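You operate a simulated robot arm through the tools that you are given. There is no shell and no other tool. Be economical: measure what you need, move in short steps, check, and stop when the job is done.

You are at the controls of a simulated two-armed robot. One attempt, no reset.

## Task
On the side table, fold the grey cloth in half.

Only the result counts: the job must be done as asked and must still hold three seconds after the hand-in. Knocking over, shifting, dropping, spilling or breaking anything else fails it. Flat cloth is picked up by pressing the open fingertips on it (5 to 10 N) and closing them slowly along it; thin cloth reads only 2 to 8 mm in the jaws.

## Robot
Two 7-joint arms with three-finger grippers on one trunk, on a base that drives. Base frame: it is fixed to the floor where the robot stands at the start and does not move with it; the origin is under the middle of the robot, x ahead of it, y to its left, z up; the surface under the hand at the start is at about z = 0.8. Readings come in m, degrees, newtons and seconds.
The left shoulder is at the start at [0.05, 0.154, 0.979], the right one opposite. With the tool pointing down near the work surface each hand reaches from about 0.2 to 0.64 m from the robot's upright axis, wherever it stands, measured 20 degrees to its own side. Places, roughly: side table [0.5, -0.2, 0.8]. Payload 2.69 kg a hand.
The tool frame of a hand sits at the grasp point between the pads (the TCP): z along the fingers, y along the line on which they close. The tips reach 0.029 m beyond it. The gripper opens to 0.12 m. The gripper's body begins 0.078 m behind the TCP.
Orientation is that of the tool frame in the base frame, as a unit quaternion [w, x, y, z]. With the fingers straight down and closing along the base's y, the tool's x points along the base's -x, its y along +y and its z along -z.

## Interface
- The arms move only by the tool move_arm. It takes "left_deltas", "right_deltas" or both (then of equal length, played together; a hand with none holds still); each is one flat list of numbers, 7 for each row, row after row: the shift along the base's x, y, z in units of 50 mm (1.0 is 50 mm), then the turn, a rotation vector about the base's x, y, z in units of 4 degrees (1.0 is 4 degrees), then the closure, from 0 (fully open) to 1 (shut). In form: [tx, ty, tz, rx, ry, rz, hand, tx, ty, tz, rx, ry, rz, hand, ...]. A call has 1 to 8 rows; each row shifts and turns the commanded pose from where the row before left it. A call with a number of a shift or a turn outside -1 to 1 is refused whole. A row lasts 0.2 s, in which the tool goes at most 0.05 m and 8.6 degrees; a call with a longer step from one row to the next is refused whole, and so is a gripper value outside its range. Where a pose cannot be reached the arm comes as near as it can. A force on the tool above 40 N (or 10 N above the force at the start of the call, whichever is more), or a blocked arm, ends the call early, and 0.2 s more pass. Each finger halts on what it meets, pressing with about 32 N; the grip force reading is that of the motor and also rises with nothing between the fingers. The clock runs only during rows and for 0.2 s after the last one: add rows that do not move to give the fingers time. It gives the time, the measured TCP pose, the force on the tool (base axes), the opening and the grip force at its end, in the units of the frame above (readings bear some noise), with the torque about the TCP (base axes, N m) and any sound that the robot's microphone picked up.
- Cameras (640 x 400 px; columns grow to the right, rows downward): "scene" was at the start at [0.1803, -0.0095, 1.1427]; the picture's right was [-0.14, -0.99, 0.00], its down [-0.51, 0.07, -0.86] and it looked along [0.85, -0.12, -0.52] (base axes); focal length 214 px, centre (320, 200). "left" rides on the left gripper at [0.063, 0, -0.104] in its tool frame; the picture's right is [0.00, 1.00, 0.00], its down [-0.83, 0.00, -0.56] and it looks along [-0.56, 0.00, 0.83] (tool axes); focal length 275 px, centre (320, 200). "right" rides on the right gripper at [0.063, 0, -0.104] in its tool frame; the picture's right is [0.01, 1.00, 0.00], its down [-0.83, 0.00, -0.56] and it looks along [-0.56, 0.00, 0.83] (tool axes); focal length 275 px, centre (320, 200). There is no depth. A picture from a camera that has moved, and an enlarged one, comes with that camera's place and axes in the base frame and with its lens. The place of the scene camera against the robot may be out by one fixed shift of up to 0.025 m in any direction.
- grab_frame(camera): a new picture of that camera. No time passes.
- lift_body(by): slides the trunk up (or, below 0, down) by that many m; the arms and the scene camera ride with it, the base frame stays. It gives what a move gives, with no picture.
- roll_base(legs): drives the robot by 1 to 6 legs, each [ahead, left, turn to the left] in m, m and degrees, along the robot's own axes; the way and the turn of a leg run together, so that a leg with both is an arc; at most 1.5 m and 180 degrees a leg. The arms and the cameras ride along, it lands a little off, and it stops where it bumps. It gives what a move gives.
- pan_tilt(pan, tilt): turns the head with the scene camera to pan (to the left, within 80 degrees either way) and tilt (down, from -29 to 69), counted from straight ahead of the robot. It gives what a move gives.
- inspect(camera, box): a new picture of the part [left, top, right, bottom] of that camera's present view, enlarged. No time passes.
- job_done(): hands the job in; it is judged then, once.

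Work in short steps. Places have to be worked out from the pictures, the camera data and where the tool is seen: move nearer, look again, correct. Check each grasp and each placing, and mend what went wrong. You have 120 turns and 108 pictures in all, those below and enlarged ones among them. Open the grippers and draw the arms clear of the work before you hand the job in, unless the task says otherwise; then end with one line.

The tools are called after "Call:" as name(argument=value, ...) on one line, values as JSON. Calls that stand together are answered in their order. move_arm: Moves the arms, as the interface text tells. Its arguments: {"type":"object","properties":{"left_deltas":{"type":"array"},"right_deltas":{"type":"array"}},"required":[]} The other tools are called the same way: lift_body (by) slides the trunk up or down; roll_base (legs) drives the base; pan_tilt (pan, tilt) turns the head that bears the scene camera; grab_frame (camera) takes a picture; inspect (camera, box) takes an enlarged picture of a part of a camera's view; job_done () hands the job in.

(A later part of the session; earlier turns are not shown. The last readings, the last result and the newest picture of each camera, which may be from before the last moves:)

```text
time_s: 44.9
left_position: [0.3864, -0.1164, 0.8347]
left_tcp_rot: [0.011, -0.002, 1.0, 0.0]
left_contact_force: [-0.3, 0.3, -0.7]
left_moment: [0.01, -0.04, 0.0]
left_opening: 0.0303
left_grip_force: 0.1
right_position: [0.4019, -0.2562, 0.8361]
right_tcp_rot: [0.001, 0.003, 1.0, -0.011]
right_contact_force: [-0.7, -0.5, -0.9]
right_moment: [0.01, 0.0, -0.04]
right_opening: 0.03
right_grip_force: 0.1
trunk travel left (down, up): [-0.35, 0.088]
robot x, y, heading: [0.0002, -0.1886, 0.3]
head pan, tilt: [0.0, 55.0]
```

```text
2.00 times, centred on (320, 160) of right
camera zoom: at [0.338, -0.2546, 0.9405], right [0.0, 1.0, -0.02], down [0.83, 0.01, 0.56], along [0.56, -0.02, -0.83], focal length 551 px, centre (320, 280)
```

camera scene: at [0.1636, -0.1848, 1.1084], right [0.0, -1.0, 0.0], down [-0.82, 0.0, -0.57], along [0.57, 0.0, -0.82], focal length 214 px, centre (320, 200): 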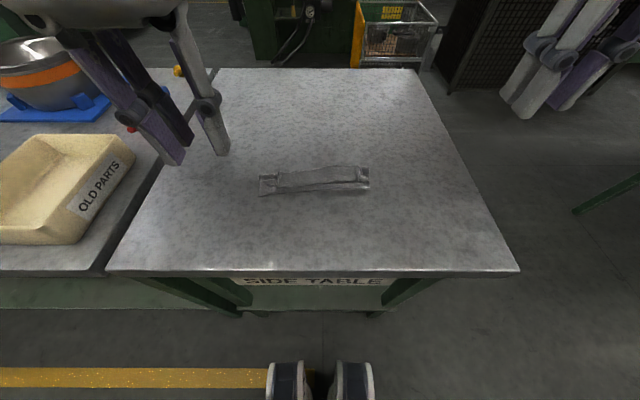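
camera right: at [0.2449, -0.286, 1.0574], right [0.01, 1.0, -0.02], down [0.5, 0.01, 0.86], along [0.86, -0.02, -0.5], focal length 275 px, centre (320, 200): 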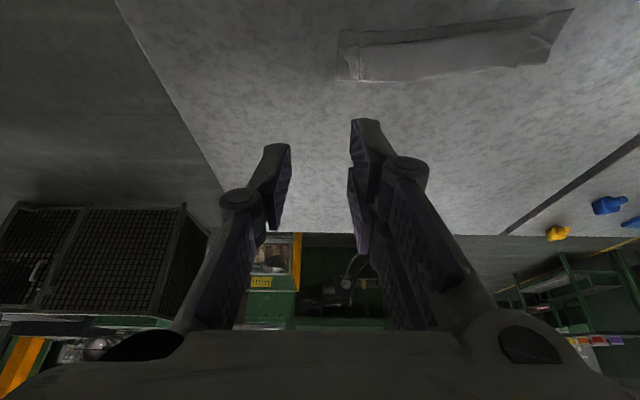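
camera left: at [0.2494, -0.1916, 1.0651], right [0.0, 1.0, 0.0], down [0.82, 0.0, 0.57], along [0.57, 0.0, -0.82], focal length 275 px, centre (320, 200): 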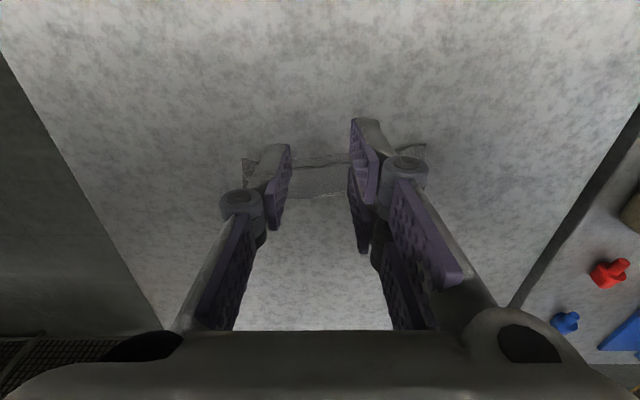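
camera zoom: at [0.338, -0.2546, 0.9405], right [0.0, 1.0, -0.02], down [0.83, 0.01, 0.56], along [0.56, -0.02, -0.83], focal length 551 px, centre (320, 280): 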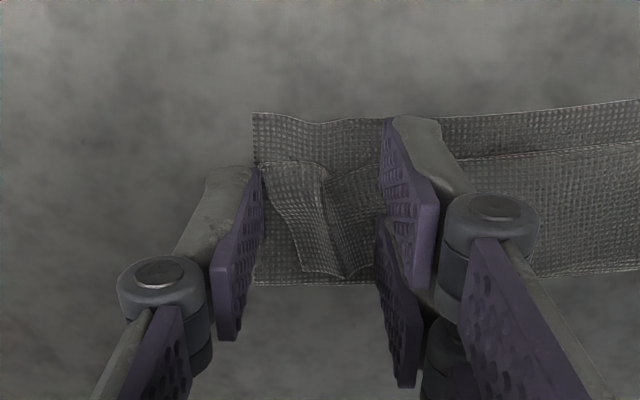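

Both pleats sit between the fingers. I'll lower 3–4 mm and close slowly without much pressing.

Call:
move_arm(left_deltas=[0, 0, -0.06, 0, 0, 0, 0.75, 0, 0, 0, 0, 0, 0, 0.79, 0, 0, 0, 0, 0, 0, 0.84, 0, 0, 0, 0, 0, 0, 0.88, 0, 0, 0, 0, 0, 0, 0.92, 0, 0, 0, 0, 0, 0, 0.96, 0, 0, 0, 0, 0, 0, 1, 0, 0, 0, 0, 0, 0, 1], right_deltas=[0, 0, -0.08, 0, 0, 0, 0.75, 0, 0, 0, 0, 0, 0, 0.79, 0, 0, 0, 0, 0, 0, 0.84, 0, 0, 0, 0, 0, 0, 0.88, 0, 0, 0, 0, 0, 0, 0.92, 0, 0, 0, 0, 0, 0, 0.96, 0, 0, 0, 0, 0, 0, 1, 0, 0, 0, 0, 0, 0, 1])

Call:
inspect(camera="left", box=[160, 60, 480, 260])

Call:
inspect(camera="right", box=[160, 60, 480, 260])

```text
time_s: 46.6
left_position: [0.3861, -0.1172, 0.8326]
left_tcp_rot: [0.01, -0.002, 1.0, -0.001]
left_contact_force: [0.1, -0.8, 0.7]
left_moment: [-0.03, 0.02, -0.01]
left_opening: 0.0025
left_grip_force: 31.6
right_position: [0.4006, -0.2572, 0.832]
right_tcp_rot: [0.001, 0.003, 1.0, -0.011]
right_contact_force: [-0.4, 1.8, 0.6]
right_moment: [0.05, -0.02, 0.01]
right_opening: 0.0021
right_grip_force: 31.4
trunk travel left (down, up): [-0.35, 0.088]
robot x, y, heading: [0.0028, -0.1868, 0.2]
head pan, tilt: [0.0, 55.0]
```

```text
2.00 times, centred on (320, 160) of left
camera zoom: at [0.3216, -0.118, 0.9352], right [0.0, 1.0, 0.0], down [0.82, 0.0, 0.57], along [0.57, 0.0, -0.82], focal length 551 px, centre (320, 280)
```

zoom: 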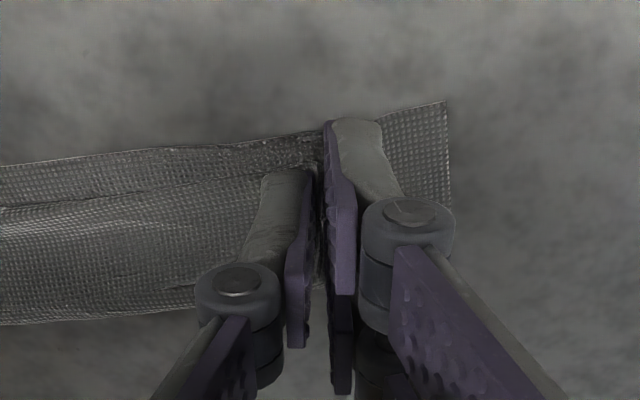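

```text
2.00 times, centred on (320, 160) of right
camera zoom: at [0.3379, -0.2545, 0.9368], right [0.0, 1.0, -0.02], down [0.83, 0.01, 0.56], along [0.56, -0.02, -0.83], focal length 551 px, centre (320, 280)
```

zoom: 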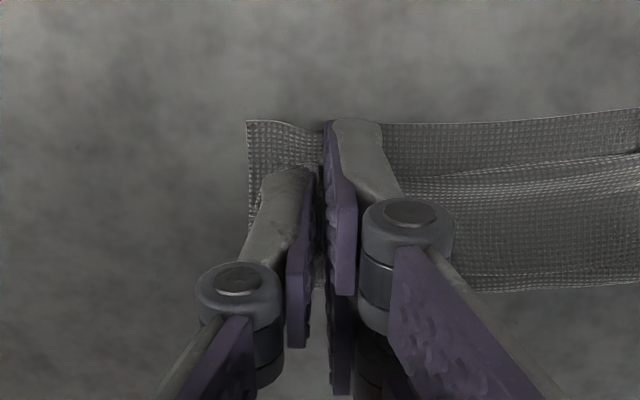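

Both have cloth (2.5 and 2.1 mm). I'll lift straight up 50 mm and look.

Call:
move_arm(left_deltas=[0.03, 0, 0.25, 0, 0, 0, 1, 0.03, 0, 0.25, 0, 0, 0, 1, 0.05, 0, 0.25, 0, 0, 0, 1, 0.05, 0, 0.25, 0, 0, 0, 1], right_deltas=[0.03, 0, 0.25, 0, 0, 0, 1, 0.03, 0, 0.25, 0, 0, 0, 1, 0.05, 0, 0.25, 0, 0, 0, 1, 0.05, 0, 0.25, 0, 0, 0, 1])

Call:
inspect(camera="scene", box=[220, 90, 420, 230])

Call:
inspect(camera="left", box=[0, 60, 480, 300])

```text
time_s: 47.6
left_position: [0.3936, -0.1165, 0.8823]
left_tcp_rot: [0.01, -0.001, 1.0, -0.001]
left_contact_force: [0.1, -3.0, 0.7]
left_moment: [-0.09, 0.0, -0.01]
left_opening: 0.0017
left_grip_force: 31.7
right_position: [0.4092, -0.2572, 0.8806]
right_tcp_rot: [0.001, 0.003, 1.0, -0.011]
right_contact_force: [-1.3, 2.7, -0.5]
right_moment: [0.06, 0.02, 0.01]
right_opening: 0.0027
right_grip_force: 32.6
trunk travel left (down, up): [-0.35, 0.088]
robot x, y, heading: [-0.0019, -0.1884, 0.3]
head pan, tilt: [0.0, 55.0]
```

```text
2.86 times, centred on (320, 160) of scene
camera zoom: at [0.1636, -0.1847, 1.1084], right [0.0, -1.0, 0.0], down [-0.82, 0.0, -0.57], along [0.57, 0.0, -0.82], focal length 613 px, centre (320, 314)
```

zoom: 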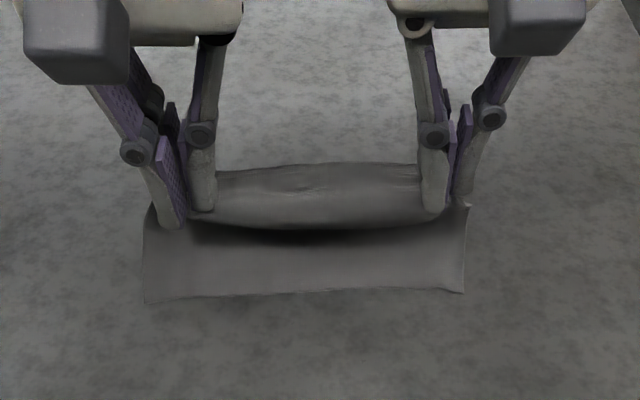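

```text
1.33 times, centred on (240, 180) of left
camera zoom: at [0.3292, -0.1175, 0.986], right [0.0, 1.0, 0.0], down [0.82, 0.0, 0.57], along [0.57, 0.0, -0.82], focal length 367 px, centre (427, 227)
```

zoom: 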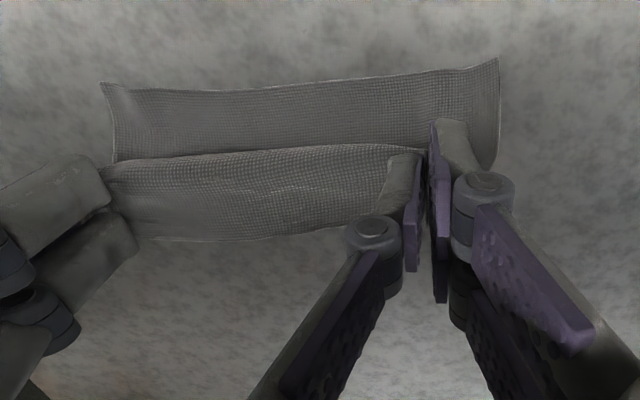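

As expected, the hem hangs on the far side of the crease. I'll carry it 72 mm to +x and lower it to lay the cloth open.

Call:
move_arm(left_deltas=[0.3, 0, 0, 0, 0, 0, 1, 0.3, 0, 0, 0, 0, 0, 1, 0.3, 0, -0.1, 0, 0, 0, 1, 0.25, 0, -0.2, 0, 0, 0, 1, 0.2, 0, -0.3, 0, 0, 0, 1, 0.1, 0, -0.3, 0, 0, 0, 1, 0, 0, 0, 0, 0, 0, 1], right_deltas=[0.3, 0, 0, 0, 0, 0, 1, 0.3, 0, 0, 0, 0, 0, 1, 0.3, 0, -0.1, 0, 0, 0, 1, 0.25, 0, -0.2, 0, 0, 0, 1, 0.2, 0, -0.3, 0, 0, 0, 1, 0.1, 0, -0.3, 0, 0, 0, 1, 0, 0, 0, 0, 0, 0, 1])

Call:
inspect(camera="scene", box=[220, 90, 420, 230])

Call:
grab_frame(camera="left")

```text
time_s: 49.2
left_position: [0.4677, -0.1168, 0.8382]
left_tcp_rot: [0.011, -0.002, 1.0, 0.0]
left_contact_force: [0.2, -3.4, 0.3]
left_moment: [-0.07, 0.0, -0.02]
left_opening: 0.0022
left_grip_force: 30.4
right_position: [0.4813, -0.2585, 0.8359]
right_tcp_rot: [0.002, 0.002, 1.0, -0.011]
right_contact_force: [-0.2, 2.6, -0.3]
right_moment: [0.06, 0.03, 0.01]
right_opening: 0.0021
right_grip_force: 30.5
trunk travel left (down, up): [-0.35, 0.088]
robot x, y, heading: [0.0023, -0.1906, 0.4]
head pan, tilt: [0.0, 55.0]
```

```text
2.86 times, centred on (320, 160) of scene
camera zoom: at [0.1635, -0.1847, 1.1085], right [0.0, -1.0, 0.0], down [-0.82, 0.0, -0.57], along [0.57, 0.0, -0.82], focal length 613 px, centre (320, 314)
```

zoom: 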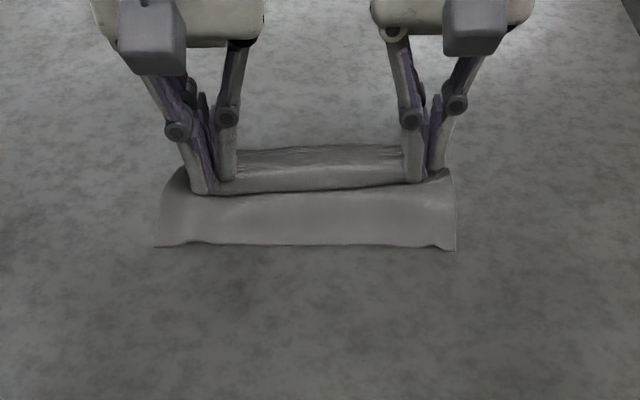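

```text
37 pictures are left
camera left: at [0.4018, -0.1179, 0.9409], right [0.0, 1.0, 0.0], down [0.82, 0.0, 0.57], along [0.57, 0.0, -0.82], focal length 275 px, centre (320, 200)
```

left: 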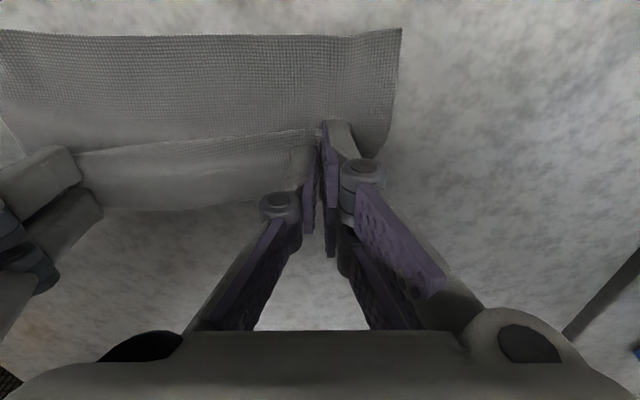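

The whole bundle slid along: near edge is now about x=0.408 and the under-fold hasn't opened. I'll lift higher so the fold unrolls, then lay it further out.

Call:
move_arm(left_deltas=[-0.1, 0, 0.5, 0, 0, 0, 1, -0.1, 0, 0.5, 0, 0, 0, 1, 0, 0, 0.5, 0, 0, 0, 1, 0, 0, 0.2, 0, 0, 0, 1, 0, 0, 0, 0, 0, 0, 1], right_deltas=[-0.1, 0, 0.5, 0, 0, 0, 1, -0.1, 0, 0.5, 0, 0, 0, 1, 0, 0, 0.5, 0, 0, 0, 1, 0, 0, 0.2, 0, 0, 0, 1, 0, 0, 0, 0, 0, 0, 1])

Call:
inspect(camera="scene", box=[220, 60, 420, 220])

Call:
grab_frame(camera="left")

```text
time_s: 50.5
left_position: [0.4561, -0.1155, 0.9236]
left_tcp_rot: [0.011, -0.002, 1.0, -0.001]
left_contact_force: [0.1, -1.4, 0.1]
left_moment: [-0.05, -0.01, 0.0]
left_opening: 0.0019
left_grip_force: 31.0
right_position: [0.4721, -0.2585, 0.9231]
right_tcp_rot: [0.001, 0.002, 1.0, -0.01]
right_contact_force: [-0.2, 3.1, -0.8]
right_moment: [0.04, 0.01, 0.01]
right_opening: 0.0025
right_grip_force: 30.1
trunk travel left (down, up): [-0.35, 0.088]
robot x, y, heading: [0.0017, -0.1873, 0.1]
head pan, tilt: [0.0, 55.0]
```

```text
2.50 times, centred on (320, 140) of scene
camera zoom: at [0.1636, -0.1848, 1.1084], right [0.0, -1.0, 0.0], down [-0.82, 0.0, -0.57], along [0.57, 0.0, -0.82], focal length 536 px, centre (320, 350)
```

zoom: 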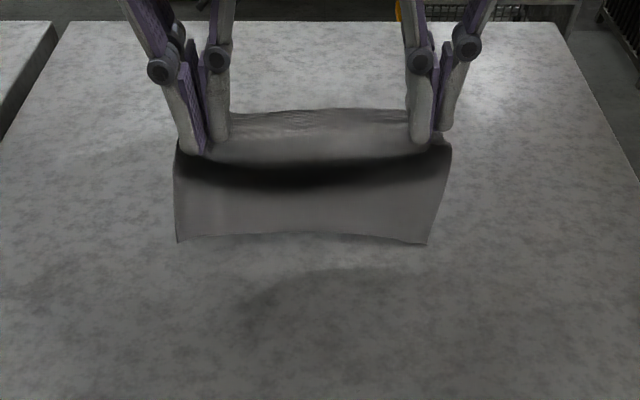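

```text
35 pictures are left
camera left: at [0.3918, -0.1179, 1.0262], right [0.0, 1.0, 0.0], down [0.82, 0.0, 0.57], along [0.57, 0.0, -0.82], focal length 275 px, centre (320, 200)
```

left: 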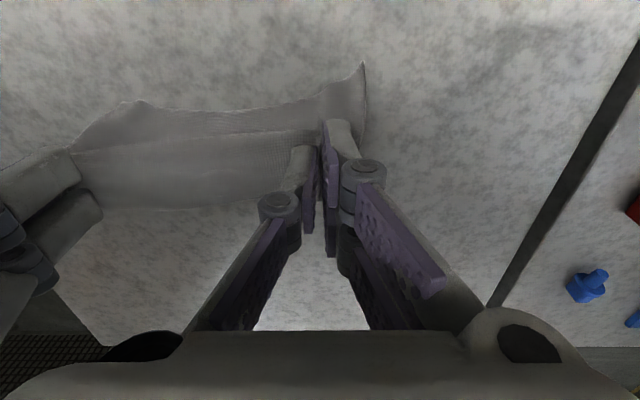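

The sheet is fully off the table, draped over the pinch line with the near flap hanging, so it is open. I'll lower it while drifting +x so the near flap trails flat.

Call:
move_arm(left_deltas=[0, 0, -0.4, 0, 0, 0, 1, 0.1, 0, -0.35, 0, 0, 0, 1, 0.2, 0, -0.3, 0, 0, 0, 1, 0.25, 0, -0.25, 0, 0, 0, 1, 0.25, 0, -0.25, 0, 0, 0, 1, 0.25, 0, -0.2, 0, 0, 0, 1, 0, 0, 0, 0, 0, 0, 1], right_deltas=[0, 0, -0.4, 0, 0, 0, 1, 0.1, 0, -0.35, 0, 0, 0, 1, 0.2, 0, -0.3, 0, 0, 0, 1, 0.25, 0, -0.25, 0, 0, 0, 1, 0.25, 0, -0.25, 0, 0, 0, 1, 0.25, 0, -0.2, 0, 0, 0, 1, 0, 0, 0, 0, 0, 0, 1])

Call:
grab_frame(camera="left")

```text
time_s: 52.0
left_position: [0.5087, -0.1165, 0.8361]
left_tcp_rot: [0.011, -0.002, 1.0, -0.001]
left_contact_force: [0.1, -0.9, -0.1]
left_moment: [0.0, -0.04, -0.03]
left_opening: 0.0025
left_grip_force: 32.1
right_position: [0.5233, -0.2577, 0.8354]
right_tcp_rot: [0.0, 0.002, 1.0, -0.012]
right_contact_force: [0.0, 3.3, 0.4]
right_moment: [0.12, -0.02, -0.01]
right_opening: 0.0017
right_grip_force: 31.3
trunk travel left (down, up): [-0.35, 0.088]
robot x, y, heading: [-0.002, -0.1867, 0.1]
head pan, tilt: [0.0, 55.0]
```

```text
34 pictures are left
camera left: at [0.444, -0.1172, 0.9378], right [0.0, 1.0, 0.0], down [0.82, 0.0, 0.57], along [0.57, 0.0, -0.82], focal length 275 px, centre (320, 200)
```

left: 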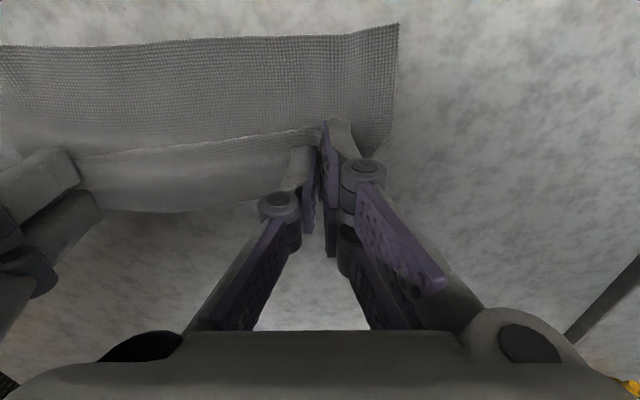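

Still only about 55 mm ahead of the pinch. I'll release here, rise clear and look at the actual lie of the cloth.

Call:
move_arm(left_deltas=[0, 0, -0.04, 0, 0, 0, 1, 0, 0, 0, 0, 0, 0, 0.85, 0, 0, 0, 0, 0, 0, 0.7, 0, 0, 0, 0, 0, 0, 0.7, 0, 0, 0.5, 0, 0, 0, 0.7, 0, 0.3, 0.8, 0, 0, 0, 0.7, 0, 0.6, 0.7, 0, 0, 0, 0.7, 0, 0.6, 0, 0, 0, 0, 0.7], right_deltas=[0, 0, -0.04, 0, 0, 0, 1, 0, 0, 0, 0, 0, 0, 0.85, 0, 0, 0, 0, 0, 0, 0.7, 0, 0, 0, 0, 0, 0, 0.7, 0, 0, 0.5, 0, 0, 0, 0.7, 0, -0.3, 0.8, 0, 0, 0, 0.7, 0, -0.6, 0.7, 0, 0, 0, 0.7, 0, -0.6, 0, 0, 0, 0, 0.7])

Call:
inspect(camera="scene", box=[240, 110, 400, 210])

Call:
inspect(camera="left", box=[60, 60, 340, 240])

```text
time_s: 53.9
left_position: [0.51, -0.0421, 0.9329]
left_tcp_rot: [0.01, -0.002, 1.0, 0.0]
left_contact_force: [1.0, 0.5, 0.0]
left_moment: [0.01, -0.02, -0.02]
left_opening: 0.036
left_grip_force: 0.0
right_position: [0.5239, -0.3339, 0.9324]
right_tcp_rot: [0.0, 0.002, 1.0, -0.011]
right_contact_force: [1.1, -0.2, -0.6]
right_moment: [0.01, 0.01, 0.04]
right_opening: 0.0361
right_grip_force: 0.0
trunk travel left (down, up): [-0.35, 0.088]
robot x, y, heading: [0.0007, -0.1908, 0.0]
head pan, tilt: [0.0, 55.0]
```

```text
4.00 times, centred on (320, 160) of scene
camera zoom: at [0.1637, -0.1848, 1.1084], right [0.0, -1.0, 0.0], down [-0.82, 0.0, -0.57], along [0.57, 0.0, -0.82], focal length 858 px, centre (320, 360)
```

zoom: 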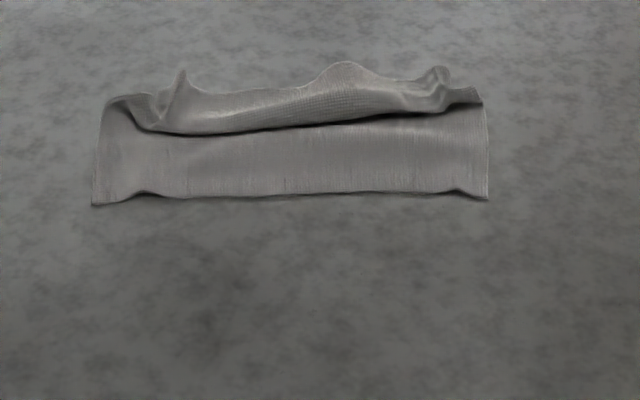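

```text
2.22 times, centred on (200, 150) of left
camera zoom: at [0.4446, -0.0424, 1.0363], right [0.0, 1.0, 0.0], down [0.82, 0.0, 0.57], along [0.57, 0.0, -0.82], focal length 612 px, centre (587, 311)
```

zoom: 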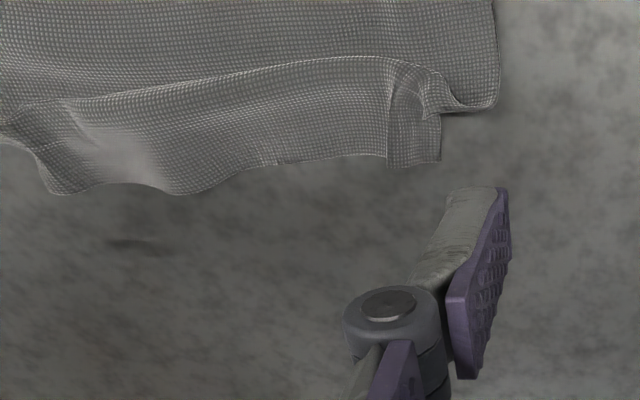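

Now it's clear: it's an S-fold, with the lower layer 75 mm, a back layer about 25 mm to the crease at x≈0.505, then a hem of about 30 mm standing up toward +x. I'll sweep the hem over from behind: hands go beyond it at x≈0.565, tips low, fingers 40 mm open.

Call:
move_arm(left_deltas=[0.55, -0.73, 0, 0, 0, 0, 0.667, 0.55, -0.73, 0, 0, 0, 0, 0.667, 0, 0, -0.6, 0, 0, 0, 0.667, 0, 0, -0.6, 0, 0, 0, 0.667, 0, 0, -0.6, 0, 0, 0, 0.667, 0, 0, 0, 0, 0, 0, 0.667], right_deltas=[0.41, 0.84, 0, 0, 0, 0, 0.667, 0.41, 0.84, 0, 0, 0, 0, 0.667, 0, 0, -0.6, 0, 0, 0, 0.667, 0, 0, -0.6, 0, 0, 0, 0.667, 0, 0, -0.6, 0, 0, 0, 0.667, 0, 0, 0, 0, 0, 0, 0.667])

Call:
inspect(camera="scene", box=[240, 90, 400, 210])

```text
time_s: 55.2
left_position: [0.564, -0.115, 0.8436]
left_tcp_rot: [0.01, -0.002, 1.0, -0.001]
left_contact_force: [0.0, -0.3, 0.2]
left_moment: [0.01, 0.02, -0.01]
left_opening: 0.0402
left_grip_force: 0.1
right_position: [0.5589, -0.2498, 0.8409]
right_tcp_rot: [0.0, 0.003, 1.0, -0.012]
right_contact_force: [-0.1, 0.5, -0.4]
right_moment: [0.0, 0.02, 0.01]
right_opening: 0.0399
right_grip_force: 0.0
right hand out of reach, approached as far as the arm can: row 2
trunk travel left (down, up): [-0.35, 0.088]
robot x, y, heading: [-0.0042, -0.1885, 0.1]
head pan, tilt: [0.0, 55.0]
```

```text
3.33 times, centred on (320, 150) of scene
camera zoom: at [0.1635, -0.1848, 1.1085], right [0.0, -1.0, 0.0], down [-0.82, 0.0, -0.57], along [0.57, 0.0, -0.82], focal length 715 px, centre (320, 367)
```

zoom: 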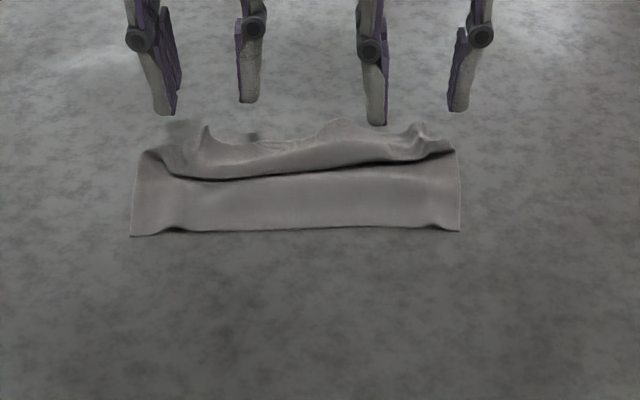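

Fingers are behind the hem. I'll lower about 5 mm and sweep toward the robot by 60 mm.

Call:
move_arm(left_deltas=[0, 0, -0.11, 0, 0, 0, 0.667, -0.25, 0, 0, 0, 0, 0, 0.667, -0.25, 0, 0, 0, 0, 0, 0.667, -0.25, 0, 0, 0, 0, 0, 0.667, -0.25, 0, 0, 0, 0, 0, 0.667, -0.25, 0, 0, 0, 0, 0, 0.667], right_deltas=[0, 0, -0.08, 0, 0, 0, 0.667, -0.23, 0, 0, 0, 0, 0, 0.667, -0.23, 0, 0, 0, 0, 0, 0.667, -0.23, 0, 0, 0, 0, 0, 0.667, -0.23, 0, 0, 0, 0, 0, 0.667, -0.23, 0, 0, 0, 0, 0, 0.667])

Call:
inspect(camera="scene", box=[240, 100, 400, 220])

```text
time_s: 56.6
left_position: [0.502, -0.1147, 0.8382]
left_tcp_rot: [0.011, -0.002, 1.0, -0.001]
left_contact_force: [0.4, 0.6, 0.7]
left_moment: [-0.02, -0.03, 0.03]
left_opening: 0.0397
left_grip_force: 0.1
right_position: [0.5025, -0.2495, 0.8371]
right_tcp_rot: [0.001, 0.002, 1.0, -0.012]
right_contact_force: [-1.1, 0.5, 0.4]
right_moment: [0.01, -0.03, -0.02]
right_opening: 0.0398
right_grip_force: 0.1
trunk travel left (down, up): [-0.35, 0.088]
robot x, y, heading: [0.0015, -0.1837, 0.1]
head pan, tilt: [0.0, 55.0]
```

```text
3.33 times, centred on (320, 160) of scene
camera zoom: at [0.1633, -0.1848, 1.1085], right [0.0, -1.0, 0.0], down [-0.82, 0.0, -0.57], along [0.57, 0.0, -0.82], focal length 715 px, centre (320, 333)
```

zoom: 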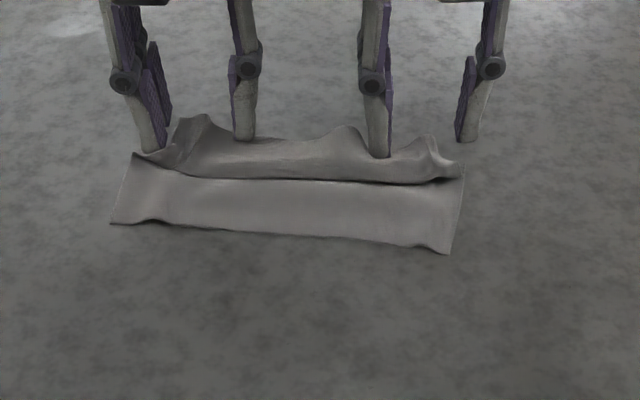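

The hem now stands upright while the bundle slid slightly. I'll raise the tips 9 mm to push its upper part over and keep sweeping.

Call:
move_arm(left_deltas=[-0.05, 0, 0.18, 0, 0, 0, 0.667, -0.3, 0, 0, 0, 0, 0, 0.667, -0.3, 0, 0, 0, 0, 0, 0.667, -0.3, 0, 0, 0, 0, 0, 0.667, -0.2, 0, -0.05, 0, 0, 0, 0.667], right_deltas=[-0.05, 0, 0.18, 0, 0, 0, 0.667, -0.3, 0, 0, 0, 0, 0, 0.667, -0.3, 0, 0, 0, 0, 0, 0.667, -0.3, 0, 0, 0, 0, 0, 0.667, -0.2, 0, -0.05, 0, 0, 0, 0.667])

Call:
inspect(camera="scene", box=[240, 120, 400, 240])

```text
time_s: 57.9
left_position: [0.4441, -0.1146, 0.8446]
left_tcp_rot: [0.01, -0.003, 1.0, -0.001]
left_contact_force: [0.0, 1.8, 0.5]
left_moment: [-0.04, 0.0, -0.02]
left_opening: 0.04
left_grip_force: 0.1
right_position: [0.4458, -0.2483, 0.8441]
right_tcp_rot: [0.0, 0.004, 1.0, -0.012]
right_contact_force: [-0.5, 0.1, -0.6]
right_moment: [-0.01, 0.01, -0.02]
right_opening: 0.04
right_grip_force: 0.1
trunk travel left (down, up): [-0.35, 0.088]
robot x, y, heading: [-0.0035, -0.1871, 0.1]
head pan, tilt: [0.0, 55.0]
```

```text
3.33 times, centred on (320, 180) of scene
camera zoom: at [0.1635, -0.1847, 1.1085], right [0.0, -1.0, 0.0], down [-0.82, 0.0, -0.57], along [0.57, 0.0, -0.82], focal length 715 px, centre (320, 267)
```

zoom: 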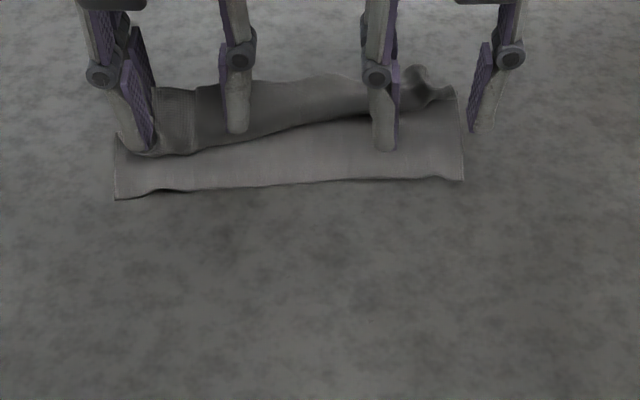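

The springy hem slipped behind the fingers. Better tool: turn both hands 90° so the fingers close along x; then pressing and opening can spread the fold flat, and edges can be pinched directly. I rise and start turning (left clockwise, right counter-clockwise).

Call:
move_arm(left_deltas=[0, 0, 0.7, 0, 0, 0, 0.667, 0, 0.1, 0.7, 0, 0, -1, 0.667, 0, 0.1, 0, 0, 0, -1, 0.667, 0, 0, 0, 0, 0, -1, 0.667, 0, 0, 0, 0, 0, -1, 0.667, 0, 0, 0, 0, 0, -1, 0.667, 0, 0, 0, 0, 0, -1, 0.667, 0, 0, 0, 0, 0, -1, 0.667], right_deltas=[0, 0, 0.7, 0, 0, 0, 0.667, 0, -0.1, 0.7, 0, 0, 1, 0.667, 0, -0.1, 0, 0, 0, 1, 0.667, 0, 0, 0, 0, 0, 1, 0.667, 0, 0, 0, 0, 0, 1, 0.667, 0, 0, 0, 0, 0, 1, 0.667, 0, 0, 0, 0, 0, 1, 0.667, 0, 0, 0, 0, 0, 1, 0.667])

Call:
move_arm(left_deltas=[0, 0, 0, 0, 0, -1, 0.667, 0, 0, 0, 0, 0, -1, 0.667, 0, 0, 0, 0, 0, -1, 0.667, 0, 0, 0, 0, 0, -1, 0.667, 0, 0, 0, 0, 0, -1, 0.667, 0, 0, 0, 0, 0, -1, 0.667, 0, 0, 0, 0, 0, -1, 0.667, 0, 0, 0, 0, 0, -1, 0.667], right_deltas=[0, 0, 0, 0, 0, 1, 0.667, 0, 0, 0, 0, 0, 1, 0.667, 0, 0, 0, 0, 0, 1, 0.667, 0, 0, 0, 0, 0, 1, 0.667, 0, 0, 0, 0, 0, 1, 0.667, 0, 0, 0, 0, 0, 1, 0.667, 0, 0, 0, 0, 0, 1, 0.667, 0, 0, 0, 0, 0, 1, 0.667])

Call:
move_arm(left_deltas=[0, 0, 0, 0, 0, -1, 0.667, 0, 0, 0, 0, 0, -1, 0.667, 0, 0, 0, 0, 0, -1, 0.667, 0, 0, 0, 0, 0, -1, 0.667, 0, 0, 0, 0, 0, -1, 0.667, 0, 0, 0, 0, 0, -1, 0.667, 0, 0, 0, 0, 0, -1, 0.667, 0, 0, 0, 0, 0, -0.5, 0.667], right_deltas=[0, 0, 0, 0, 0, 1, 0.667, 0, 0, 0, 0, 0, 1, 0.667, 0, 0, 0, 0, 0, 1, 0.667, 0, 0, 0, 0, 0, 1, 0.667, 0, 0, 0, 0, 0, 1, 0.667, 0, 0, 0, 0, 0, 1, 0.667, 0, 0, 0, 0, 0, 1, 0.667, 0, 0, 0, 0, 0, 0.5, 0.667])

Call:
grab_frame(camera="scene")

Call:
grab_frame(camera="left")

```text
time_s: 59.6
left_position: [0.4428, -0.1047, 0.9157]
left_tcp_rot: [0.01, 0.24, 0.971, -0.004]
left_contact_force: [0.6, 0.6, -0.1]
left_moment: [0.01, -0.02, -0.05]
left_opening: 0.04
left_grip_force: 0.1
right_position: [0.4453, -0.2594, 0.912]
right_tcp_rot: [0.004, -0.24, 0.971, -0.011]
right_contact_force: [-0.9, 0.1, 0.1]
right_moment: [0.0, 0.04, 0.0]
right_opening: 0.04
right_grip_force: 0.1
trunk travel left (down, up): [-0.35, 0.088]
robot x, y, heading: [-0.0002, -0.1875, 0.1]
head pan, tilt: [0.0, 55.0]
```

```text
time_s: 61.5
left_position: [0.4437, -0.1047, 0.9151]
left_tcp_rot: [0.009, 0.498, 0.867, -0.006]
left_contact_force: [1.1, -0.1, 0.3]
left_moment: [0.0, 0.01, -0.02]
left_opening: 0.04
left_grip_force: 0.1
right_position: [0.4436, -0.2589, 0.9127]
right_tcp_rot: [0.006, -0.499, 0.867, -0.01]
right_contact_force: [-0.4, -0.7, 0.4]
right_moment: [-0.02, 0.01, 0.04]
right_opening: 0.04
right_grip_force: 0.0
trunk travel left (down, up): [-0.35, 0.088]
robot x, y, heading: [-0.0026, -0.19, 0.2]
head pan, tilt: [0.0, 55.0]
```

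```text
time_s: 63.2
left_position: [0.4448, -0.1045, 0.9148]
left_tcp_rot: [0.007, 0.706, 0.708, -0.009]
left_contact_force: [-0.6, 0.0, -0.2]
left_moment: [0.02, 0.0, 0.01]
left_opening: 0.0398
left_grip_force: 0.0
right_position: [0.4456, -0.2597, 0.913]
right_tcp_rot: [0.009, -0.706, 0.708, -0.008]
right_contact_force: [0.4, -0.5, 0.0]
right_moment: [0.01, -0.02, 0.04]
right_opening: 0.0399
right_grip_force: 0.1
trunk travel left (down, up): [-0.35, 0.088]
robot x, y, heading: [0.0055, -0.1878, 0.1]
head pan, tilt: [0.0, 55.0]
```

```text
28 pictures are left
camera scene: at [0.1636, -0.1848, 1.1085], right [0.0, -1.0, 0.0], down [-0.82, 0.0, -0.57], along [0.57, 0.0, -0.82], focal length 214 px, centre (320, 200)
```

scene: 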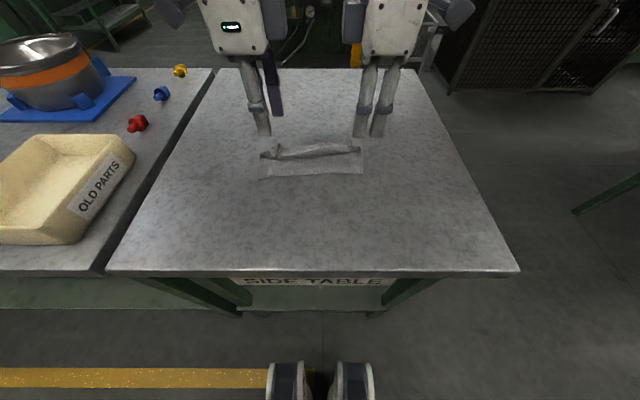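

```text
27 pictures are left
camera left: at [0.4445, -0.0408, 1.0171], right [1.0, 0.0, 0.0], down [0.0, -0.82, 0.57], along [0.0, -0.57, -0.82], focal length 275 px, centre (320, 200)
```

left: 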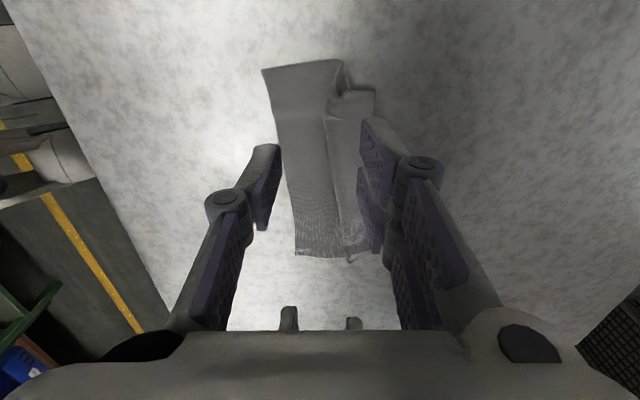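

The hands turned fine. The left camera gives near edge x≈0.403 (left) to 0.419 (right), crease ≈0.449/0.466, hem to ≈0.485/0.50. I'll straddle the crease in each hand, near finger on the lower strip and far finger on the hem, and descend.

Call:
move_arm(left_deltas=[0.04, -0.15, -0.4, 0, 0, 0, 0.725, 0, 0, -0.6, 0, 0, 0, 0.725, 0, 0, -0.5, 0, 0, 0, 0.725, 0, 0, -0.1, 0, 0, 0, 0.725, 0, 0, 0, 0, 0, 0, 0.725], right_deltas=[0.29, 0.35, -0.4, 0, 0, 0, 0.667, 0, 0, -0.6, 0, 0, 0, 0.667, 0, 0, -0.5, 0, 0, 0, 0.667, 0, 0, -0.1, 0, 0, 0, 0.667, 0, 0, 0, 0, 0, 0, 0.667])

Call:
grab_frame(camera="left")

```text
time_s: 64.5
left_position: [0.4454, -0.1117, 0.8358]
left_tcp_rot: [0.007, 0.705, 0.709, -0.008]
left_contact_force: [0.1, 0.3, 0.5]
left_moment: [-0.01, 0.03, 0.01]
left_opening: 0.0329
left_grip_force: 0.0
right_position: [0.4594, -0.2426, 0.8333]
right_tcp_rot: [0.009, -0.705, 0.709, -0.008]
right_contact_force: [-0.4, 0.5, 0.2]
right_moment: [0.02, -0.02, -0.03]
right_opening: 0.0401
right_grip_force: 0.1
trunk travel left (down, up): [-0.35, 0.088]
robot x, y, heading: [-0.0002, -0.1871, 0.2]
head pan, tilt: [0.0, 55.0]
```

```text
26 pictures are left
camera left: at [0.4463, -0.0479, 0.9374], right [1.0, 0.0, 0.0], down [0.0, -0.82, 0.57], along [0.0, -0.57, -0.82], focal length 275 px, centre (320, 200)
```

left: 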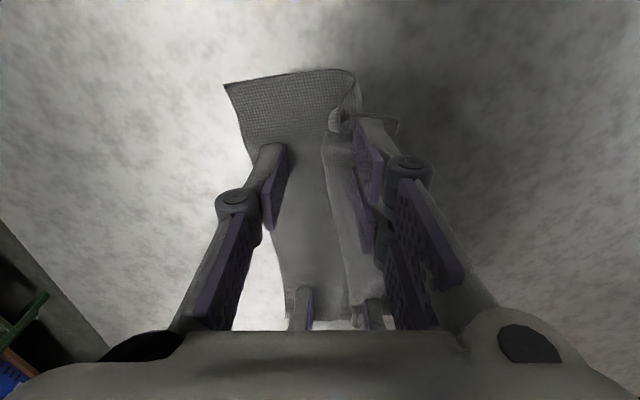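

Placement is good: near fingers on the lower strip, far fingers on the hem. I press down gently.

Call:
move_arm(left_deltas=[0, 0, -0.06, 0, 0, 0, 0.725, 0, 0, -0.06, 0, 0, 0, 0.725, 0, 0, 0, 0, 0, 0, 0.725], right_deltas=[0, 0, -0.03, 0, 0, 0, 0.667, 0, 0, -0.04, 0, 0, 0, 0.667, 0, 0, 0, 0, 0, 0, 0.667])

```text
time_s: 65.2
left_position: [0.446, -0.1129, 0.8311]
left_tcp_rot: [0.01, 0.705, 0.709, -0.007]
left_contact_force: [-0.8, 1.7, 19.3]
left_moment: [0.11, -0.36, -0.01]
left_opening: 0.0306
left_grip_force: 0.1
right_position: [0.4595, -0.2402, 0.8302]
right_tcp_rot: [0.01, -0.705, 0.709, -0.007]
right_contact_force: [0.2, -0.2, 2.4]
right_moment: [-0.03, 0.04, 0.0]
right_opening: 0.0398
right_grip_force: 0.1
trunk travel left (down, up): [-0.35, 0.088]
robot x, y, heading: [-0.0011, -0.187, 0.2]
head pan, tilt: [0.0, 55.0]
```

I ease the left 1 mm, lower the right 0.8 mm, then open both slowly to spread the fold.

Call:
move_arm(left_deltas=[0, 0, 0.02, 0, 0, 0, 0.725, 0, 0, 0, 0, 0, 0, 0.65, 0, 0, 0, 0, 0, 0, 0.57, 0, 0, 0, 0, 0, 0, 0.49, 0, 0, 0, 0, 0, 0, 0.41, 0, 0, 0, 0, 0, 0, 0.33, 0, 0, 0, 0, 0, 0, 0.25, 0, 0, 0, 0, 0, 0, 0.2], right_deltas=[0, 0, -0.016, 0, 0, 0, 0.667, 0, 0, 0, 0, 0, 0, 0.6, 0, 0, 0, 0, 0, 0, 0.53, 0, 0, 0, 0, 0, 0, 0.46, 0, 0, 0, 0, 0, 0, 0.39, 0, 0, 0, 0, 0, 0, 0.32, 0, 0, 0, 0, 0, 0, 0.25, 0, 0, 0, 0, 0, 0, 0.2])

Call:
grab_frame(camera="left")

```text
time_s: 67.0
left_position: [0.4466, -0.1111, 0.8296]
left_tcp_rot: [0.007, 0.706, 0.708, -0.007]
left_contact_force: [-0.2, 0.3, 0.1]
left_moment: [0.0, 0.01, 0.0]
left_opening: 0.0958
left_grip_force: 0.0
right_position: [0.4606, -0.2414, 0.8287]
right_tcp_rot: [0.008, -0.706, 0.709, -0.007]
right_contact_force: [-0.6, -0.8, -0.1]
right_moment: [-0.02, 0.01, -0.02]
right_opening: 0.0962
right_grip_force: 0.1
trunk travel left (down, up): [-0.35, 0.088]
robot x, y, heading: [0.001, -0.1889, 0.2]
head pan, tilt: [0.0, 55.0]
```

```text
25 pictures are left
camera left: at [0.4463, -0.048, 0.9322], right [1.0, 0.0, 0.0], down [0.0, -0.82, 0.57], along [0.0, -0.57, -0.82], focal length 275 px, centre (320, 200)
```

left: 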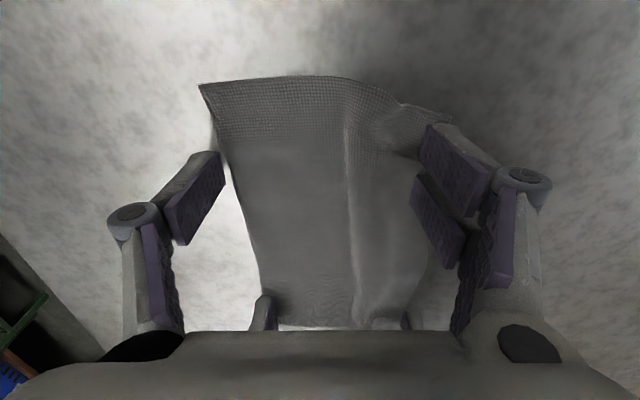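

The spread worked; the cloth is nearly flat again (x≈0.392 to 0.509 at left). I'll rise and measure the far edge.

Call:
move_arm(left_deltas=[0, 0, 0.5, 0, 0, 0, 0.5, 0, 0.3, 0.8, 0, 0, 0, 0.75, 0, 0, 0.5, 0, 0, 0, 0.75], right_deltas=[0, 0, 0.5, 0, 0, 0, 0.5, 0, -0.3, 0.8, 0, 0, 0, 0.75, 0, 0, 0.5, 0, 0, 0, 0.75])

Call:
inspect(camera="left", box=[220, 40, 420, 260])

Call:
inspect(camera="scene", box=[240, 100, 400, 200])

```text
time_s: 67.8
left_position: [0.4478, -0.0978, 0.92]
left_tcp_rot: [0.008, 0.706, 0.708, -0.007]
left_contact_force: [0.0, 1.1, 0.1]
left_moment: [-0.01, 0.03, 0.01]
left_opening: 0.03
left_grip_force: 0.1
right_position: [0.459, -0.2586, 0.9188]
right_tcp_rot: [0.009, -0.705, 0.709, -0.008]
right_contact_force: [0.0, -0.1, -0.5]
right_moment: [0.03, -0.01, 0.02]
right_opening: 0.0302
right_grip_force: 0.1
trunk travel left (down, up): [-0.35, 0.088]
robot x, y, heading: [-0.0042, -0.1887, 0.2]
head pan, tilt: [0.0, 55.0]
```

```text
1.82 times, centred on (320, 150) of left
camera zoom: at [0.4466, -0.0328, 1.0218], right [1.0, 0.0, 0.0], down [0.0, -0.82, 0.57], along [0.0, -0.57, -0.82], focal length 500 px, centre (320, 291)
```

zoom: 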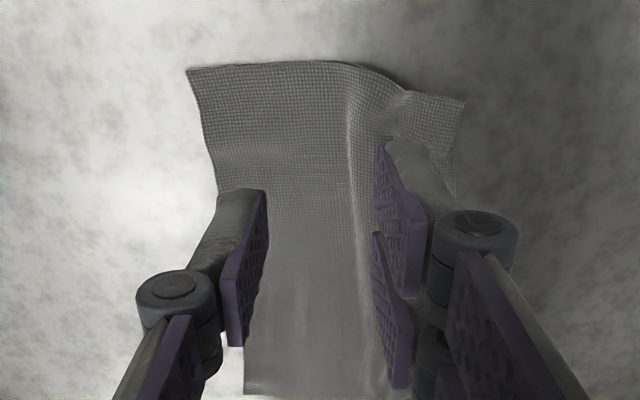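

```text
4.00 times, centred on (320, 150) of scene
camera zoom: at [0.1636, -0.185, 1.1084], right [0.0, -1.0, 0.0], down [-0.82, 0.0, -0.57], along [0.57, 0.0, -0.82], focal length 858 px, centre (320, 400)
```

zoom: 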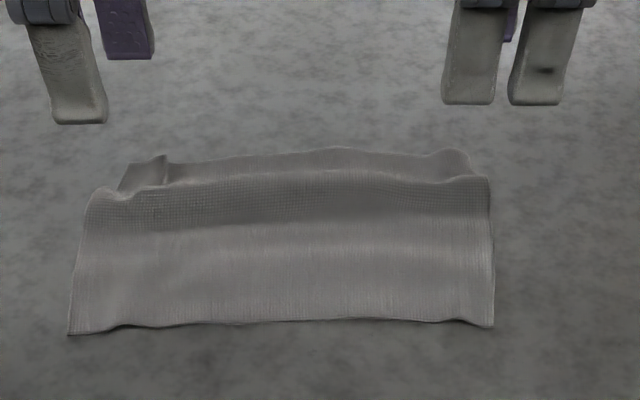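

The far edge is now about x=0.510 (left) and 0.517 (right), and the near edge 0.392/0.396. I'll put each hand over it with the outer finger just past the edge and the inner one on the cloth (24 mm open).

Call:
move_arm(left_deltas=[0.5, -0.17, 0, 0, 0, 0, 0.8, 0.52, -0.17, 0, 0, 0, 0, 0.8, 0, 0, -0.8, 0, 0, 0, 0.8, 0, 0, -0.8, 0, 0, 0, 0.8, 0, 0, -0.12, 0, 0, 0, 0.8, 0, 0, 0, 0, 0, 0, 0.8], right_deltas=[0.47, 0.09, 0, 0, 0, 0, 0.8, 0.47, 0.09, 0, 0, 0, 0, 0.8, 0, 0, -0.8, 0, 0, 0, 0.8, 0, 0, -0.8, 0, 0, 0, 0.8, 0, 0, -0.12, 0, 0, 0, 0.8, 0, 0, 0, 0, 0, 0, 0.8])

Call:
inspect(camera="left", box=[180, 60, 460, 260])

Call:
inspect(camera="right", box=[180, 60, 460, 260])

```text
time_s: 69.2
left_position: [0.4957, -0.1126, 0.8336]
left_tcp_rot: [0.007, 0.706, 0.708, -0.008]
left_contact_force: [0.9, -0.3, -1.1]
left_moment: [0.03, -0.01, -0.02]
left_opening: 0.024
left_grip_force: 0.1
right_position: [0.5085, -0.2484, 0.8328]
right_tcp_rot: [0.009, -0.705, 0.709, -0.007]
right_contact_force: [-0.2, 0.8, -0.3]
right_moment: [0.01, 0.01, -0.02]
right_opening: 0.0239
right_grip_force: 0.0
trunk travel left (down, up): [-0.35, 0.088]
robot x, y, heading: [0.0019, -0.1889, 0.1]
head pan, tilt: [0.0, 55.0]
```

```text
2.00 times, centred on (320, 160) of left
camera zoom: at [0.4973, -0.0495, 0.9366], right [1.0, 0.0, 0.0], down [0.0, -0.82, 0.57], along [0.0, -0.57, -0.82], focal length 551 px, centre (320, 280)
```

zoom: 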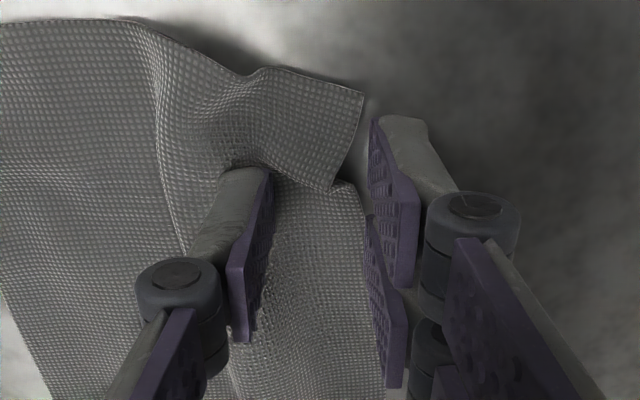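

```text
2.00 times, centred on (320, 160) of right
camera zoom: at [0.5049, -0.3114, 0.9374], right [-1.0, 0.0, -0.02], down [-0.01, 0.83, 0.56], along [0.02, 0.56, -0.83], focal length 551 px, centre (320, 280)
```

zoom: 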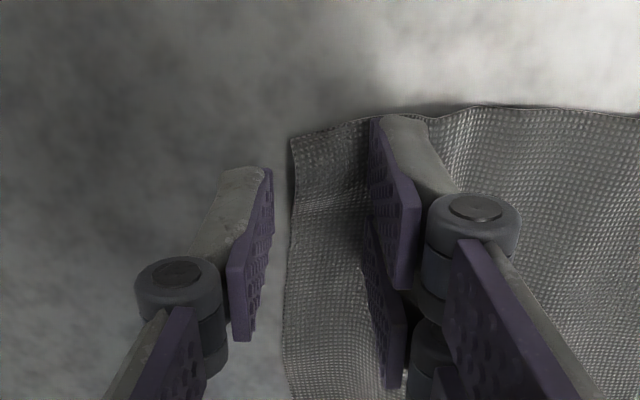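

Placement is ideal: outer fingers just past the edge, inner ones on cloth. I lower to contact, shifting the right 3 mm toward the robot.

Call:
move_arm(left_deltas=[0, 0, -0.05, 0, 0, 0, 0.8, 0, 0, -0.03, 0, 0, 0, 0.8, 0, 0, 0, 0, 0, 0, 0.8], right_deltas=[-0.06, 0, -0.03, 0, 0, 0, 0.8, 0, 0, -0.03, 0, 0, 0, 0.8, 0, 0, 0, 0, 0, 0, 0.8])

```text
time_s: 70.0
left_position: [0.4975, -0.1135, 0.8304]
left_tcp_rot: [0.007, 0.706, 0.708, -0.007]
left_contact_force: [-0.2, 0.1, -0.4]
left_moment: [-0.02, -0.03, -0.01]
left_opening: 0.0241
left_grip_force: 0.0
right_position: [0.5039, -0.2488, 0.8302]
right_tcp_rot: [0.008, -0.705, 0.709, -0.007]
right_contact_force: [0.8, -0.5, 1.7]
right_moment: [-0.03, 0.02, 0.02]
right_opening: 0.0239
right_grip_force: 0.0
trunk travel left (down, up): [-0.35, 0.088]
robot x, y, heading: [0.0036, -0.1879, 0.4]
head pan, tilt: [0.0, 55.0]
```

Just at contact. I lower left 1.7 mm and right 1.2 mm.

Call:
move_arm(left_deltas=[0, 0, -0.034, 0, 0, 0, 0.8, 0, 0, 0, 0, 0, 0, 0.8], right_deltas=[0, 0, -0.024, 0, 0, 0, 0.8, 0, 0, 0, 0, 0, 0, 0.8])

```text
time_s: 70.7
left_position: [0.4975, -0.1135, 0.8285]
left_tcp_rot: [0.008, 0.706, 0.708, -0.007]
left_contact_force: [-0.2, 1.4, 11.0]
left_moment: [0.08, 0.18, -0.04]
left_opening: 0.0238
left_grip_force: 0.1
right_position: [0.5033, -0.2482, 0.8293]
right_tcp_rot: [0.01, -0.705, 0.709, -0.009]
right_contact_force: [0.2, -1.9, 8.1]
right_moment: [-0.14, 0.15, 0.06]
right_opening: 0.0232
right_grip_force: 0.1
trunk travel left (down, up): [-0.35, 0.088]
robot x, y, heading: [-0.0006, -0.1896, 0.1]
head pan, tilt: [0.0, 55.0]
```

Forces are good (11 and 8 N). I close both slowly.

Call:
move_arm(left_deltas=[0, 0, 0, 0, 0, 0, 0.83, 0, 0, 0, 0, 0, 0, 0.86, 0, 0, 0, 0, 0, 0, 0.89, 0, 0, 0, 0, 0, 0, 0.92, 0, 0, 0, 0, 0, 0, 0.95, 0, 0, 0, 0, 0, 0, 0.98, 0, 0, 0, 0, 0, 0, 1, 0, 0, 0, 0, 0, 0, 1], right_deltas=[0, 0, 0, 0, 0, 0, 0.83, 0, 0, 0, 0, 0, 0, 0.86, 0, 0, 0, 0, 0, 0, 0.89, 0, 0, 0, 0, 0, 0, 0.92, 0, 0, 0, 0, 0, 0, 0.95, 0, 0, 0, 0, 0, 0, 0.98, 0, 0, 0, 0, 0, 0, 1, 0, 0, 0, 0, 0, 0, 1])

Call:
inspect(camera="right", box=[180, 60, 460, 260])

```text
time_s: 72.5
left_position: [0.4971, -0.1143, 0.829]
left_tcp_rot: [0.006, 0.706, 0.708, -0.008]
left_contact_force: [-0.1, -0.4, -0.3]
left_moment: [-0.02, -0.05, -0.03]
left_opening: 0.0028
left_grip_force: 32.5
right_position: [0.5036, -0.2485, 0.829]
right_tcp_rot: [0.008, -0.705, 0.709, -0.007]
right_contact_force: [0.3, 0.3, 1.5]
right_moment: [0.02, -0.04, 0.0]
right_opening: 0.0016
right_grip_force: 31.1
trunk travel left (down, up): [-0.35, 0.088]
robot x, y, heading: [-0.0012, -0.1894, 0.2]
head pan, tilt: [0.0, 55.0]
```

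```text
2.00 times, centred on (320, 160) of right
camera zoom: at [0.5014, -0.311, 0.9335], right [-1.0, 0.0, -0.02], down [-0.01, 0.83, 0.56], along [0.02, 0.56, -0.83], focal length 551 px, centre (320, 280)
```

zoom: 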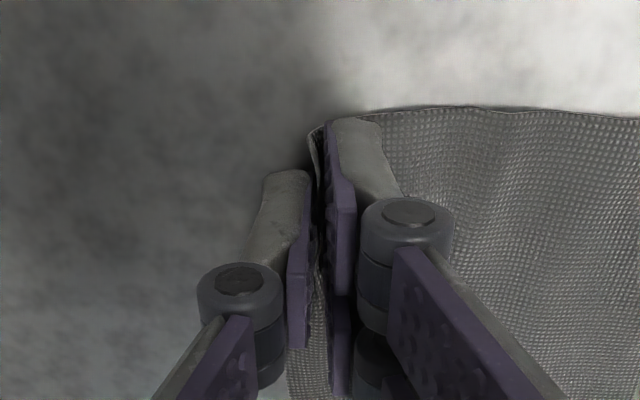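

Both hold the edge (2.8 and 1.6 mm). I lift and run the first half of the arc with a slight lean back.

Call:
move_arm(left_deltas=[-0.1, 0, 0.3, 0, 0, 0, 1, -0.1, 0, 0.3, 0, 0, 0, 1, -0.225, 0, 0.105, 0, -1, 0, 1, -0.225, 0, 0.105, 0, -1, 0, 1, -0.225, 0, 0.105, 0, -1, 0, 1, -0.225, 0, 0.105, 0, -1, 0, 1], right_deltas=[-0.1, 0, 0.3, 0, 0, 0, 1, -0.1, 0, 0.3, 0, 0, 0, 1, -0.225, 0, 0.105, 0, -1, 0, 1, -0.225, 0, 0.105, 0, -1, 0, 1, -0.225, 0, 0.105, 0, -1, 0, 1, -0.225, 0, 0.105, 0, -1, 0, 1])

Call:
inspect(camera="scene", box=[240, 80, 400, 200])

```text
time_s: 73.8
left_position: [0.4436, -0.1152, 0.8788]
left_tcp_rot: [0.106, 0.7, 0.701, 0.092]
left_contact_force: [0.5, 0.1, -0.9]
left_moment: [-0.02, 0.04, 0.01]
left_opening: 0.0028
left_grip_force: 33.0
right_position: [0.4462, -0.247, 0.879]
right_tcp_rot: [0.108, -0.697, 0.701, -0.106]
right_contact_force: [0.4, -0.2, 0.3]
right_moment: [-0.01, 0.03, -0.04]
right_opening: 0.0023
right_grip_force: 33.5
trunk travel left (down, up): [-0.35, 0.088]
robot x, y, heading: [-0.0039, -0.184, 0.3]
head pan, tilt: [0.0, 55.0]
```

```text
3.33 times, centred on (320, 140) of scene
camera zoom: at [0.1633, -0.1849, 1.1085], right [0.0, -1.0, 0.0], down [-0.82, 0.0, -0.57], along [0.57, 0.0, -0.82], focal length 715 px, centre (320, 400)
```

zoom: 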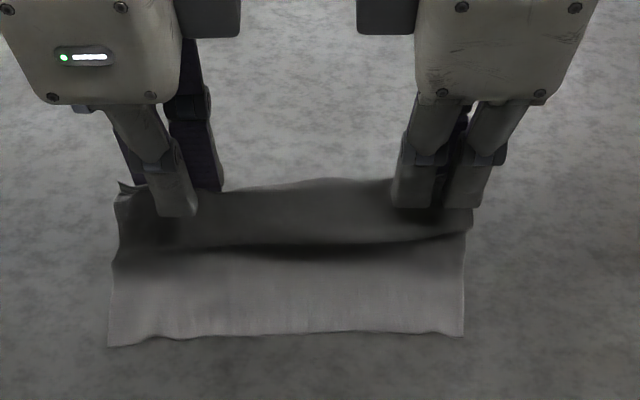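

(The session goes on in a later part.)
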